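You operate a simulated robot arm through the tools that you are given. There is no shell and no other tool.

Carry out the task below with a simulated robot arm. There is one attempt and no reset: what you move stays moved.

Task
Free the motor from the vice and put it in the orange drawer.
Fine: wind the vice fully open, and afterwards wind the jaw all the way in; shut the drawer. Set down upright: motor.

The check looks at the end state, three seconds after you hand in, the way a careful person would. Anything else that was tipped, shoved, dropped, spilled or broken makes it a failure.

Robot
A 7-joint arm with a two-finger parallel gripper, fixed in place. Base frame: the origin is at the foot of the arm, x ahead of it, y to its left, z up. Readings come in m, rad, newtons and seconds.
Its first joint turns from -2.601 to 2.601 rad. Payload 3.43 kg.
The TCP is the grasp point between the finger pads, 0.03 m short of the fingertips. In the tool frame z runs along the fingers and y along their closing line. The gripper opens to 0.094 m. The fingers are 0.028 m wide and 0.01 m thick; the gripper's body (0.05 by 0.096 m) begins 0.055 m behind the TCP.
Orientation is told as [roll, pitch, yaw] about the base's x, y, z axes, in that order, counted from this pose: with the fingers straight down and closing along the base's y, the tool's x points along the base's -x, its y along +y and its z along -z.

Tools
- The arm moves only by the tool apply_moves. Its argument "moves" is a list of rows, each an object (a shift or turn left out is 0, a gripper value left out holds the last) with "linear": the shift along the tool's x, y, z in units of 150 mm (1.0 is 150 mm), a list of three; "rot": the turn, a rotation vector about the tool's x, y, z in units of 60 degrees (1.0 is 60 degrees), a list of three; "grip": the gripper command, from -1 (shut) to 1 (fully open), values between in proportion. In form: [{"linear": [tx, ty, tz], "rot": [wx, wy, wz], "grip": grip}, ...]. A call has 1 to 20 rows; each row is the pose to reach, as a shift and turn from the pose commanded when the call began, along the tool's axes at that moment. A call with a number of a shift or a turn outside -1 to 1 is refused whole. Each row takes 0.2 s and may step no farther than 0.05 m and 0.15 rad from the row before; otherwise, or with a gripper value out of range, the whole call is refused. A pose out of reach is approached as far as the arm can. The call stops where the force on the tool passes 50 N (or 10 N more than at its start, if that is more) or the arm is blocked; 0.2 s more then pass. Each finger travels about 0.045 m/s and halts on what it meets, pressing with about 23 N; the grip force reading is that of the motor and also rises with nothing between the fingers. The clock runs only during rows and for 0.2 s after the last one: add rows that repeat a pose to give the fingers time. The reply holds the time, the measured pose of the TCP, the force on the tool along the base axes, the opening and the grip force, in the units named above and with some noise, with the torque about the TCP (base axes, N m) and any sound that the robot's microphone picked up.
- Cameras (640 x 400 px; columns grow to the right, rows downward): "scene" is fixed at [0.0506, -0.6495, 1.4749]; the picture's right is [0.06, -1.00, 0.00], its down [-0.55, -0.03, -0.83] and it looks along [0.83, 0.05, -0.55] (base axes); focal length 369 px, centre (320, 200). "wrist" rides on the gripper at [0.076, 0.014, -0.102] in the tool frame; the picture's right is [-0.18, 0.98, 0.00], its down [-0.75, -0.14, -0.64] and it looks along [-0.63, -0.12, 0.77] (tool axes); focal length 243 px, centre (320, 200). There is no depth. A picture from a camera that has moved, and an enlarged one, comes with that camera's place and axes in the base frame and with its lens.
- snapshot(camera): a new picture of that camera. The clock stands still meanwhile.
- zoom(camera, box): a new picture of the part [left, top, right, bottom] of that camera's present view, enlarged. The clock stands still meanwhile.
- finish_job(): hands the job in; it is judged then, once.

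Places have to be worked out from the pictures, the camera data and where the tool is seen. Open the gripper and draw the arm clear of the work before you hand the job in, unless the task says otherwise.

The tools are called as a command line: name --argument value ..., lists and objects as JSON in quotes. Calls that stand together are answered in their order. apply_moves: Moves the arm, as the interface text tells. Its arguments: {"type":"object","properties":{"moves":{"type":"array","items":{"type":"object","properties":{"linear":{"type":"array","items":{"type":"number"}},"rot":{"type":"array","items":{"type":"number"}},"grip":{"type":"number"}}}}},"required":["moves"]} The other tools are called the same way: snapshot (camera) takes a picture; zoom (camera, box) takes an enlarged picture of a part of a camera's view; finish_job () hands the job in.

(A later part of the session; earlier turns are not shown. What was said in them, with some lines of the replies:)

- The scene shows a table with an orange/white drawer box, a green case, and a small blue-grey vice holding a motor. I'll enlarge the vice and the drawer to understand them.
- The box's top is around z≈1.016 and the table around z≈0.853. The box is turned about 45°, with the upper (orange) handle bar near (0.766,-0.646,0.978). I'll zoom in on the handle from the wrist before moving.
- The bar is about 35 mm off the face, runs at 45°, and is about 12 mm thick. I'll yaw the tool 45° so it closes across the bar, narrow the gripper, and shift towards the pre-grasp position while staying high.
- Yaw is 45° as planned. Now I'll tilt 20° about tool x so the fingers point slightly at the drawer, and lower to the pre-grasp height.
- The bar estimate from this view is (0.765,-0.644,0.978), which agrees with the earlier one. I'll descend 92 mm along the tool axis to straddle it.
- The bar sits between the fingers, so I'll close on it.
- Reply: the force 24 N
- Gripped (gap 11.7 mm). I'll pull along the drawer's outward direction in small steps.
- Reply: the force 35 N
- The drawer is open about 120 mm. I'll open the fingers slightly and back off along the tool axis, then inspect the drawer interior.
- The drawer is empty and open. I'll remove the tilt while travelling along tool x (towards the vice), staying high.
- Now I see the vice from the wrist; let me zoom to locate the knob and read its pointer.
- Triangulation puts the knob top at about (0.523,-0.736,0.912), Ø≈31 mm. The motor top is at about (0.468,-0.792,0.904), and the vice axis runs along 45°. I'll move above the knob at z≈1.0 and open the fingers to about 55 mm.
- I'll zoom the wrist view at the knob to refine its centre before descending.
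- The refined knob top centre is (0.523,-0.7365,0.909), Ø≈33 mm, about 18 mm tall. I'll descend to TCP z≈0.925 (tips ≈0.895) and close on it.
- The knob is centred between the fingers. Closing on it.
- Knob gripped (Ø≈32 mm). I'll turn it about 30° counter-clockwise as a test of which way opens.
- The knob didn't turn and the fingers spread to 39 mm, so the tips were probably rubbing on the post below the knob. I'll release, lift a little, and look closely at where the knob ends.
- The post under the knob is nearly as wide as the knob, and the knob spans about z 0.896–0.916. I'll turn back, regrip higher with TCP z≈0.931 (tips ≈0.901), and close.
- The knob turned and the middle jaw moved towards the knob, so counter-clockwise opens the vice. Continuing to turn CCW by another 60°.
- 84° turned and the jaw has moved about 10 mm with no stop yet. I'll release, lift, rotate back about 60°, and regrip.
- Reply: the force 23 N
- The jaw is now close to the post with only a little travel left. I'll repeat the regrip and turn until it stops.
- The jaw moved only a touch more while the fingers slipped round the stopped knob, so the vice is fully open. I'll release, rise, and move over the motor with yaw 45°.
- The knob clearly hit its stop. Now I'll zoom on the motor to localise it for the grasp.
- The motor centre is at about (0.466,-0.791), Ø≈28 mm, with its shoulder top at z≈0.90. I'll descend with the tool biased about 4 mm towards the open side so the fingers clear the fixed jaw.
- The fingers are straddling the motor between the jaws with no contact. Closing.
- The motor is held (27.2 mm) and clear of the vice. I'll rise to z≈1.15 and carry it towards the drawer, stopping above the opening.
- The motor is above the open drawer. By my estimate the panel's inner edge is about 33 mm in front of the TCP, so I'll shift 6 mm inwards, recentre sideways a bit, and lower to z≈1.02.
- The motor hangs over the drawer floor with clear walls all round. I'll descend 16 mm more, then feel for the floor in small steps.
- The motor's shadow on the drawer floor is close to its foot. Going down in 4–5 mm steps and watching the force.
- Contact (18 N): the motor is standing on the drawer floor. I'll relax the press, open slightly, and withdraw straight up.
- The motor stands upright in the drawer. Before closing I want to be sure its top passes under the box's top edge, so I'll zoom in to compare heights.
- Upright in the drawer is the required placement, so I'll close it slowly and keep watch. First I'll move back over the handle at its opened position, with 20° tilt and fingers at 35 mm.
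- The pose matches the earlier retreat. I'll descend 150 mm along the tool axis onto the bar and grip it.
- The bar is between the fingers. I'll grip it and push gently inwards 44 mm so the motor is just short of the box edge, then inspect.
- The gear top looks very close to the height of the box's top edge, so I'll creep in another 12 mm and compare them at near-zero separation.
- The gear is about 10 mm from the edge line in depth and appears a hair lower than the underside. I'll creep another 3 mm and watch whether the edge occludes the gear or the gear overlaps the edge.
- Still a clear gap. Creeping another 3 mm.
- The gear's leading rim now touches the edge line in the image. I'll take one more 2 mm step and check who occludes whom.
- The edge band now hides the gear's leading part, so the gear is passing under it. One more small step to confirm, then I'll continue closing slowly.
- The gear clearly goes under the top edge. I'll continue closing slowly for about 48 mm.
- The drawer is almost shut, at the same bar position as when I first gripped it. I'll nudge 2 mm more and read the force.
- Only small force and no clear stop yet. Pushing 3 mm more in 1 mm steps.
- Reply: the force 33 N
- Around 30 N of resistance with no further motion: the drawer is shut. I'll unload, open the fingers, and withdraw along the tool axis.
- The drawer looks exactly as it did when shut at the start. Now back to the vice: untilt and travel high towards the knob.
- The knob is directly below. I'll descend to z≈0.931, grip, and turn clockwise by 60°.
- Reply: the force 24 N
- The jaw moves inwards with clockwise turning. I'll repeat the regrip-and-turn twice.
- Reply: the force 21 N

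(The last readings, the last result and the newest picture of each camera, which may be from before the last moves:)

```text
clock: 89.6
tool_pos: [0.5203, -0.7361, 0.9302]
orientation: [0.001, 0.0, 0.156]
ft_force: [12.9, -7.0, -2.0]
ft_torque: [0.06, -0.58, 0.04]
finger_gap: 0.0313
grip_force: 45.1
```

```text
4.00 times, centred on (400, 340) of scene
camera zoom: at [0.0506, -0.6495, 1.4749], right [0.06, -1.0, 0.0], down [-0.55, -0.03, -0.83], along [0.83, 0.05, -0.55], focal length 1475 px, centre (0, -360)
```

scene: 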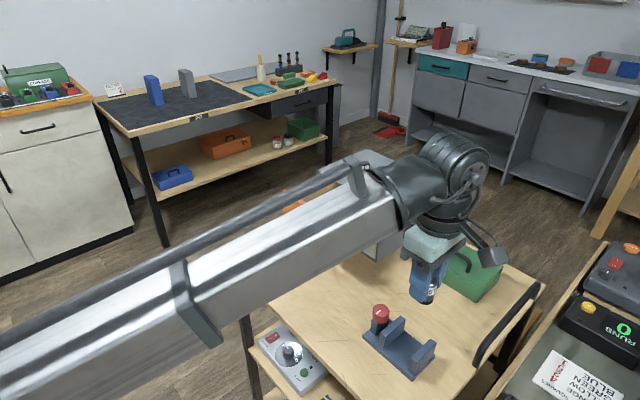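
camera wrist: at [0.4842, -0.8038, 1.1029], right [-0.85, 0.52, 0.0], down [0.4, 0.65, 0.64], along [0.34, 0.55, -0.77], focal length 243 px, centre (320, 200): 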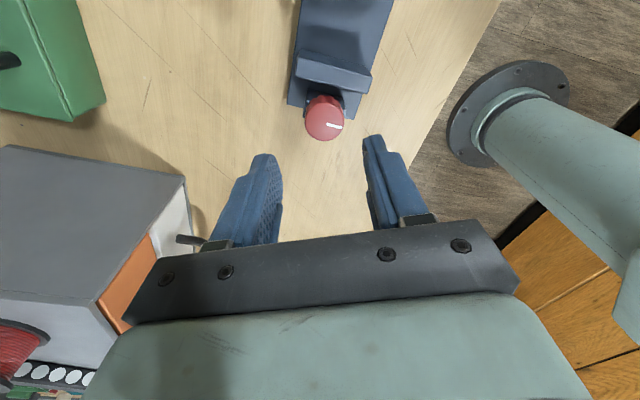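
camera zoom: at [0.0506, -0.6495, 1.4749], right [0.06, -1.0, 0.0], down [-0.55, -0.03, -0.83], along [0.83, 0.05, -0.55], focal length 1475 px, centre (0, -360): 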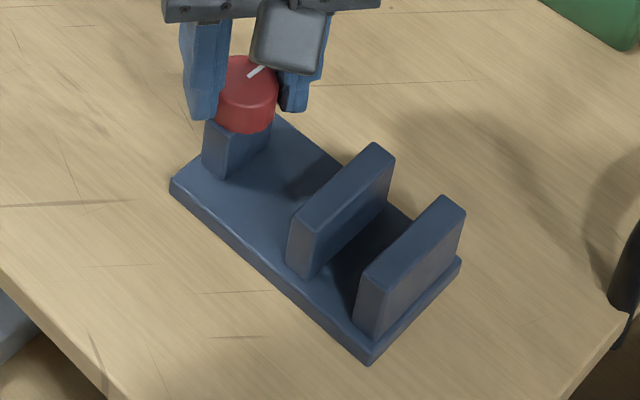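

180° done; the jaw is now past where it held the motor. The vice base hasn't shifted, so I'll do two more regrip-and-turn rounds.

apply_moves --moves '[{"grip": 0.1}, {"grip": 0.1}, {"linear": [0, 0, -0.13], "rot": [0, 0, 0.0]}, {"linear": [0, 0, -0.23], "rot": [0, 0, -0.12]}, {"linear": [0, 0, -0.23], "rot": [0, 0, -0.25]}, {"linear": [0, 0, -0.23], "rot": [0, 0, -0.38]}, {"linear": [0, 0, -0.23], "rot": [0, 0, -0.51]}, {"linear": [0, 0, -0.23], "rot": [0, 0, -0.64]}, {"linear": [0, 0, -0.23], "rot": [0, 0, -0.77]}, {"linear": [0, 0, -0.23], "rot": [0, 0, -0.9]}, {"linear": [0, 0, -0.15], "rot": [0, 0, -1.0]}, {"linear": [0, 0, -0.07], "rot": [0, 0, -1.0]}, {"linear": [0, 0, 0], "rot": [0, 0, -1.0]}, {"linear": [0, 0, 0], "rot": [0, 0, -1.0]}, {"linear": [0, 0, 0], "rot": [0, 0, -1.0], "grip": -1}, {"linear": [0, 0, 0], "rot": [0, 0, -1.0], "grip": -1}, {"linear": [0, 0, 0], "rot": [0, 0, -1.0], "grip": -1}, {"linear": [0, 0, 0], "rot": [0, 0, -1.0], "grip": -1}]'

apply_moves --moves '[{"rot": [0, 0, 0.1]}, {"rot": [0, 0, 0.2]}, {"rot": [0, 0, 0.3]}, {"rot": [0, 0, 0.4]}, {"rot": [0, 0, 0.5]}, {"rot": [0, 0, 0.6]}, {"rot": [0, 0, 0.7]}, {"rot": [0, 0, 0.8]}, {"rot": [0, 0, 0.9]}, {"rot": [0, 0, 1.0]}, {"rot": [0, 0, 1.0]}]'

apply_moves --moves '[{"grip": 0.1}, {"grip": 0.1}, {"linear": [0, 0, -0.13], "rot": [0, 0, 0.0]}, {"linear": [0, 0, -0.23], "rot": [0, 0, -0.12]}, {"linear": [0, 0, -0.23], "rot": [0, 0, -0.25]}, {"linear": [0, 0, -0.23], "rot": [0, 0, -0.38]}, {"linear": [0, 0, -0.23], "rot": [0, 0, -0.51]}, {"linear": [0, 0, -0.23], "rot": [0, 0, -0.64]}, {"linear": [0, 0, -0.23], "rot": [0, 0, -0.77]}, {"linear": [0, 0, -0.23], "rot": [0, 0, -0.9]}, {"linear": [0, 0, -0.15], "rot": [0, 0, -1.0]}, {"linear": [0, 0, -0.07], "rot": [0, 0, -1.0]}, {"linear": [0, 0, 0], "rot": [0, 0, -1.0]}, {"linear": [0, 0, 0], "rot": [0, 0, -1.0]}, {"linear": [0, 0, 0], "rot": [0, 0, -1.0], "grip": -1}, {"linear": [0, 0, 0], "rot": [0, 0, -1.0], "grip": -1}, {"linear": [0, 0, 0], "rot": [0, 0, -1.0], "grip": -1}, {"linear": [0, 0, 0], "rot": [0, 0, -1.0], "grip": -1}]'

apply_moves --moves '[{"rot": [0, 0, 0.1]}, {"rot": [0, 0, 0.2]}, {"rot": [0, 0, 0.3]}, {"rot": [0, 0, 0.4]}, {"rot": [0, 0, 0.5]}, {"rot": [0, 0, 0.6]}, {"rot": [0, 0, 0.7]}, {"rot": [0, 0, 0.8]}, {"rot": [0, 0, 0.9]}, {"rot": [0, 0, 1.0]}, {"rot": [0, 0, 1.0]}]'

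zoom --camera "scene" --box '[360, 290, 440, 390]'

```text
clock: 93.4
tool_pos: [0.5212, -0.7375, 0.9306]
orientation: [-0.001, 0.0, 1.206]
ft_force: [4.2, -0.6, -2.3]
ft_torque: [-0.22, -0.07, 0.03]
finger_gap: 0.0311
grip_force: 44.9
```

```text
clock: 95.8
tool_pos: [0.5195, -0.7374, 0.9305]
orientation: [-0.001, 0.002, 0.156]
ft_force: [8.7, -6.6, 2.9]
ft_torque: [0.14, -0.45, 0.01]
finger_gap: 0.0311
grip_force: 45.1
```

```text
clock: 99.6
tool_pos: [0.521, -0.7367, 0.9298]
orientation: [-0.002, 0.0, 1.205]
ft_force: [16.7, -6.5, -0.1]
ft_torque: [-0.13, -0.08, -0.03]
finger_gap: 0.0317
grip_force: 44.8
```

```text
clock: 102.0
tool_pos: [0.5213, -0.7367, 0.9303]
orientation: [0.001, 0.001, 0.157]
ft_force: [15.6, 4.2, -12.2]
ft_torque: [-0.23, -0.95, 0.09]
finger_gap: 0.0313
grip_force: 44.8
```

```text
4.00 times, centred on (400, 340) of scene
camera zoom: at [0.0506, -0.6495, 1.4749], right [0.06, -1.0, 0.0], down [-0.55, -0.03, -0.83], along [0.83, 0.05, -0.55], focal length 1475 px, centre (0, -360)
```

zoom: 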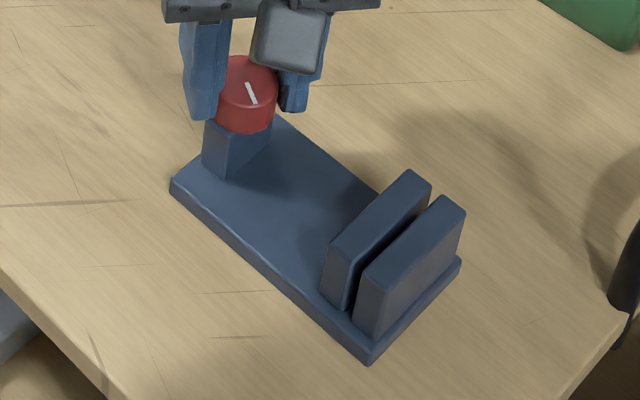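

A small gap is still visible between the jaws. One more round, then I'll look for the stop.

apply_moves --moves '[{"grip": 0.1}, {"grip": 0.1}, {"linear": [0, 0, -0.13], "rot": [0, 0, 0.0]}, {"linear": [0, 0, -0.23], "rot": [0, 0, -0.12]}, {"linear": [0, 0, -0.23], "rot": [0, 0, -0.25]}, {"linear": [0, 0, -0.23], "rot": [0, 0, -0.38]}, {"linear": [0, 0, -0.23], "rot": [0, 0, -0.51]}, {"linear": [0, 0, -0.23], "rot": [0, 0, -0.64]}, {"linear": [0, 0, -0.23], "rot": [0, 0, -0.77]}, {"linear": [0, 0, -0.23], "rot": [0, 0, -0.9]}, {"linear": [0, 0, -0.15], "rot": [0, 0, -1.0]}, {"linear": [0, 0, -0.07], "rot": [0, 0, -1.0]}, {"linear": [0, 0, 0], "rot": [0, 0, -1.0]}, {"linear": [0, 0, 0], "rot": [0, 0, -1.0]}, {"linear": [0, 0, 0], "rot": [0, 0, -1.0], "grip": -1}, {"linear": [0, 0, 0], "rot": [0, 0, -1.0], "grip": -1}, {"linear": [0, 0, 0], "rot": [0, 0, -1.0], "grip": -1}, {"linear": [0, 0, 0], "rot": [0, 0, -1.0], "grip": -1}]'

apply_moves --moves '[{"rot": [0, 0, 0.1]}, {"rot": [0, 0, 0.2]}, {"rot": [0, 0, 0.3]}, {"rot": [0, 0, 0.4]}, {"rot": [0, 0, 0.5]}, {"rot": [0, 0, 0.6]}, {"rot": [0, 0, 0.7]}, {"rot": [0, 0, 0.8]}, {"rot": [0, 0, 0.9]}, {"rot": [0, 0, 1.0]}, {"rot": [0, 0, 1.0]}]'

zoom --camera "scene" --box '[360, 290, 440, 390]'

```text
clock: 105.8
tool_pos: [0.5209, -0.7381, 0.9306]
orientation: [-0.001, 0.0, 1.207]
ft_force: [10.8, -4.5, -0.7]
ft_torque: [-0.07, 0.02, 0.04]
finger_gap: 0.0316
grip_force: 44.8
```

```text
clock: 108.2
tool_pos: [0.5199, -0.7375, 0.9304]
orientation: [0.003, 0.0, 0.155]
ft_force: [-1.2, 0.9, -3.3]
ft_torque: [-0.4, -0.08, 0.33]
finger_gap: 0.0317
grip_force: 45.0
```

```text
4.00 times, centred on (400, 340) of scene
camera zoom: at [0.0506, -0.6495, 1.4749], right [0.06, -1.0, 0.0], down [-0.55, -0.03, -0.83], along [0.83, 0.05, -0.55], focal length 1475 px, centre (0, -360)
```

zoom: 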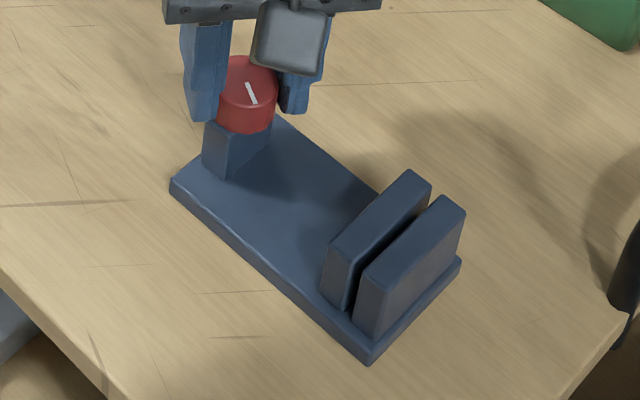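

No change in jaw or pointer despite turning: the knob is at its inward stop. I'll release, lift clear and check the scene.

apply_moves --moves '[{"grip": 0.3}, {"grip": 0.3}, {"grip": 0.3}, {"linear": [0, 0, -0.15]}, {"linear": [0, 0, -0.4]}, {"linear": [0, 0, -0.7]}, {"linear": [0, 0, -1.0]}, {"linear": [0, 0, -1.0]}]'

apply_moves --moves '[{"linear": [0, 0.15, -0.2]}, {"linear": [0, 0.35, -0.4]}, {"linear": [0, 0.55, -0.4]}, {"linear": [0, 0.8, -0.4]}, {"linear": [0, 1.0, -0.4], "grip": 1}, {"linear": [0, 1.0, -0.4], "grip": 1}, {"linear": [0, 1.0, -0.4], "grip": 1}]'

snapshot --camera "scene"

zoom --camera "scene" --box '[360, 290, 440, 390]'

snapshot --camera "wrist"

```text
clock: 110.0
tool_pos: [0.5205, -0.7358, 1.0814]
orientation: [0.0, -0.001, 0.156]
ft_force: [-0.4, -0.5, 0.4]
ft_torque: [-0.04, -0.03, 0.01]
finger_gap: 0.061
grip_force: 0.1
```

```text
clock: 111.6
tool_pos: [0.4954, -0.5876, 1.1404]
orientation: [0.0, 0.0, 0.157]
ft_force: [-0.7, -0.5, -0.5]
ft_torque: [0.0, 0.02, -0.03]
finger_gap: 0.094
grip_force: 0.0
```

```text
taken
```

scene: 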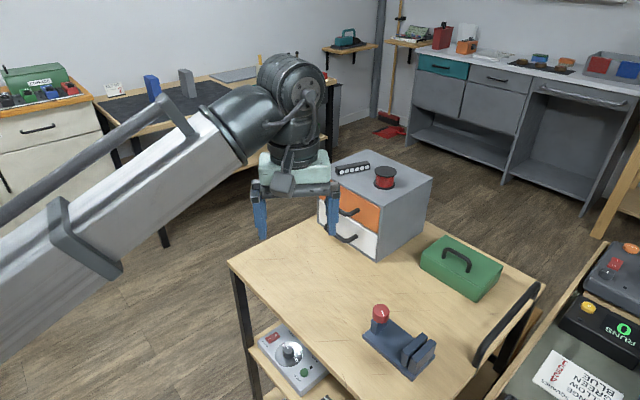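

```text
4.00 times, centred on (400, 340) of scene
camera zoom: at [0.0506, -0.6495, 1.4749], right [0.06, -1.0, 0.0], down [-0.55, -0.03, -0.83], along [0.83, 0.05, -0.55], focal length 1475 px, centre (0, -360)
```

zoom: 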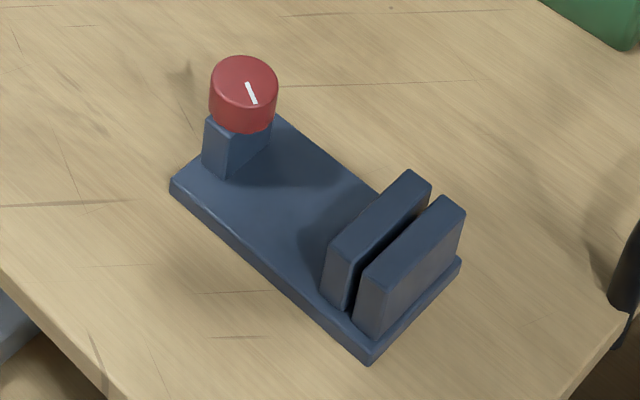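

```text
taken
camera wrist: at [0.4177, -0.5849, 1.2438], right [0.03, 1.0, 0.0], down [0.77, -0.02, 0.64], along [0.64, -0.02, -0.77], focal length 243 px, centre (320, 200)
```

wrist: 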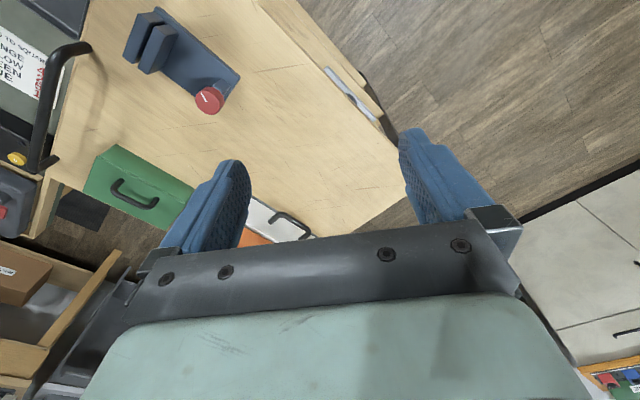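

The final pictures show the drawer shut with the motor inside and the vice jaw against its inward stop; the last 60° turn met resistance and moved nothing. The spool, strip and green case look untouched, and the gripper is open and clear, so I'm handing in.

finish_job

```text
The job is handed in.
```

The motor is standing upright in the orange drawer and the drawer is shut. The vice was wound fully open to free the motor, and afterwards the jaw was wound in to its stop.

- **Motor:** its gear only just clears the box's top edge, so I closed the drawer slowly. I watched the gear pass under the edge, but I couldn't see the motor once it was inside.
- **Vice:** a gap I'd guess at about 4 mm remains between the jaws. My last 60° clockwise turn met resistance and moved neither the jaw nor the knob pointer, so I took that as the end of its travel.
- **First grip on the knob:** my fingers caught the post underneath and slipped without turning it. I regripped higher, and the vice base did not shift.
- **Everything else:** the spool and black strip on the box and the green case look untouched in the last pictures. The gripper is open and clear of the work.
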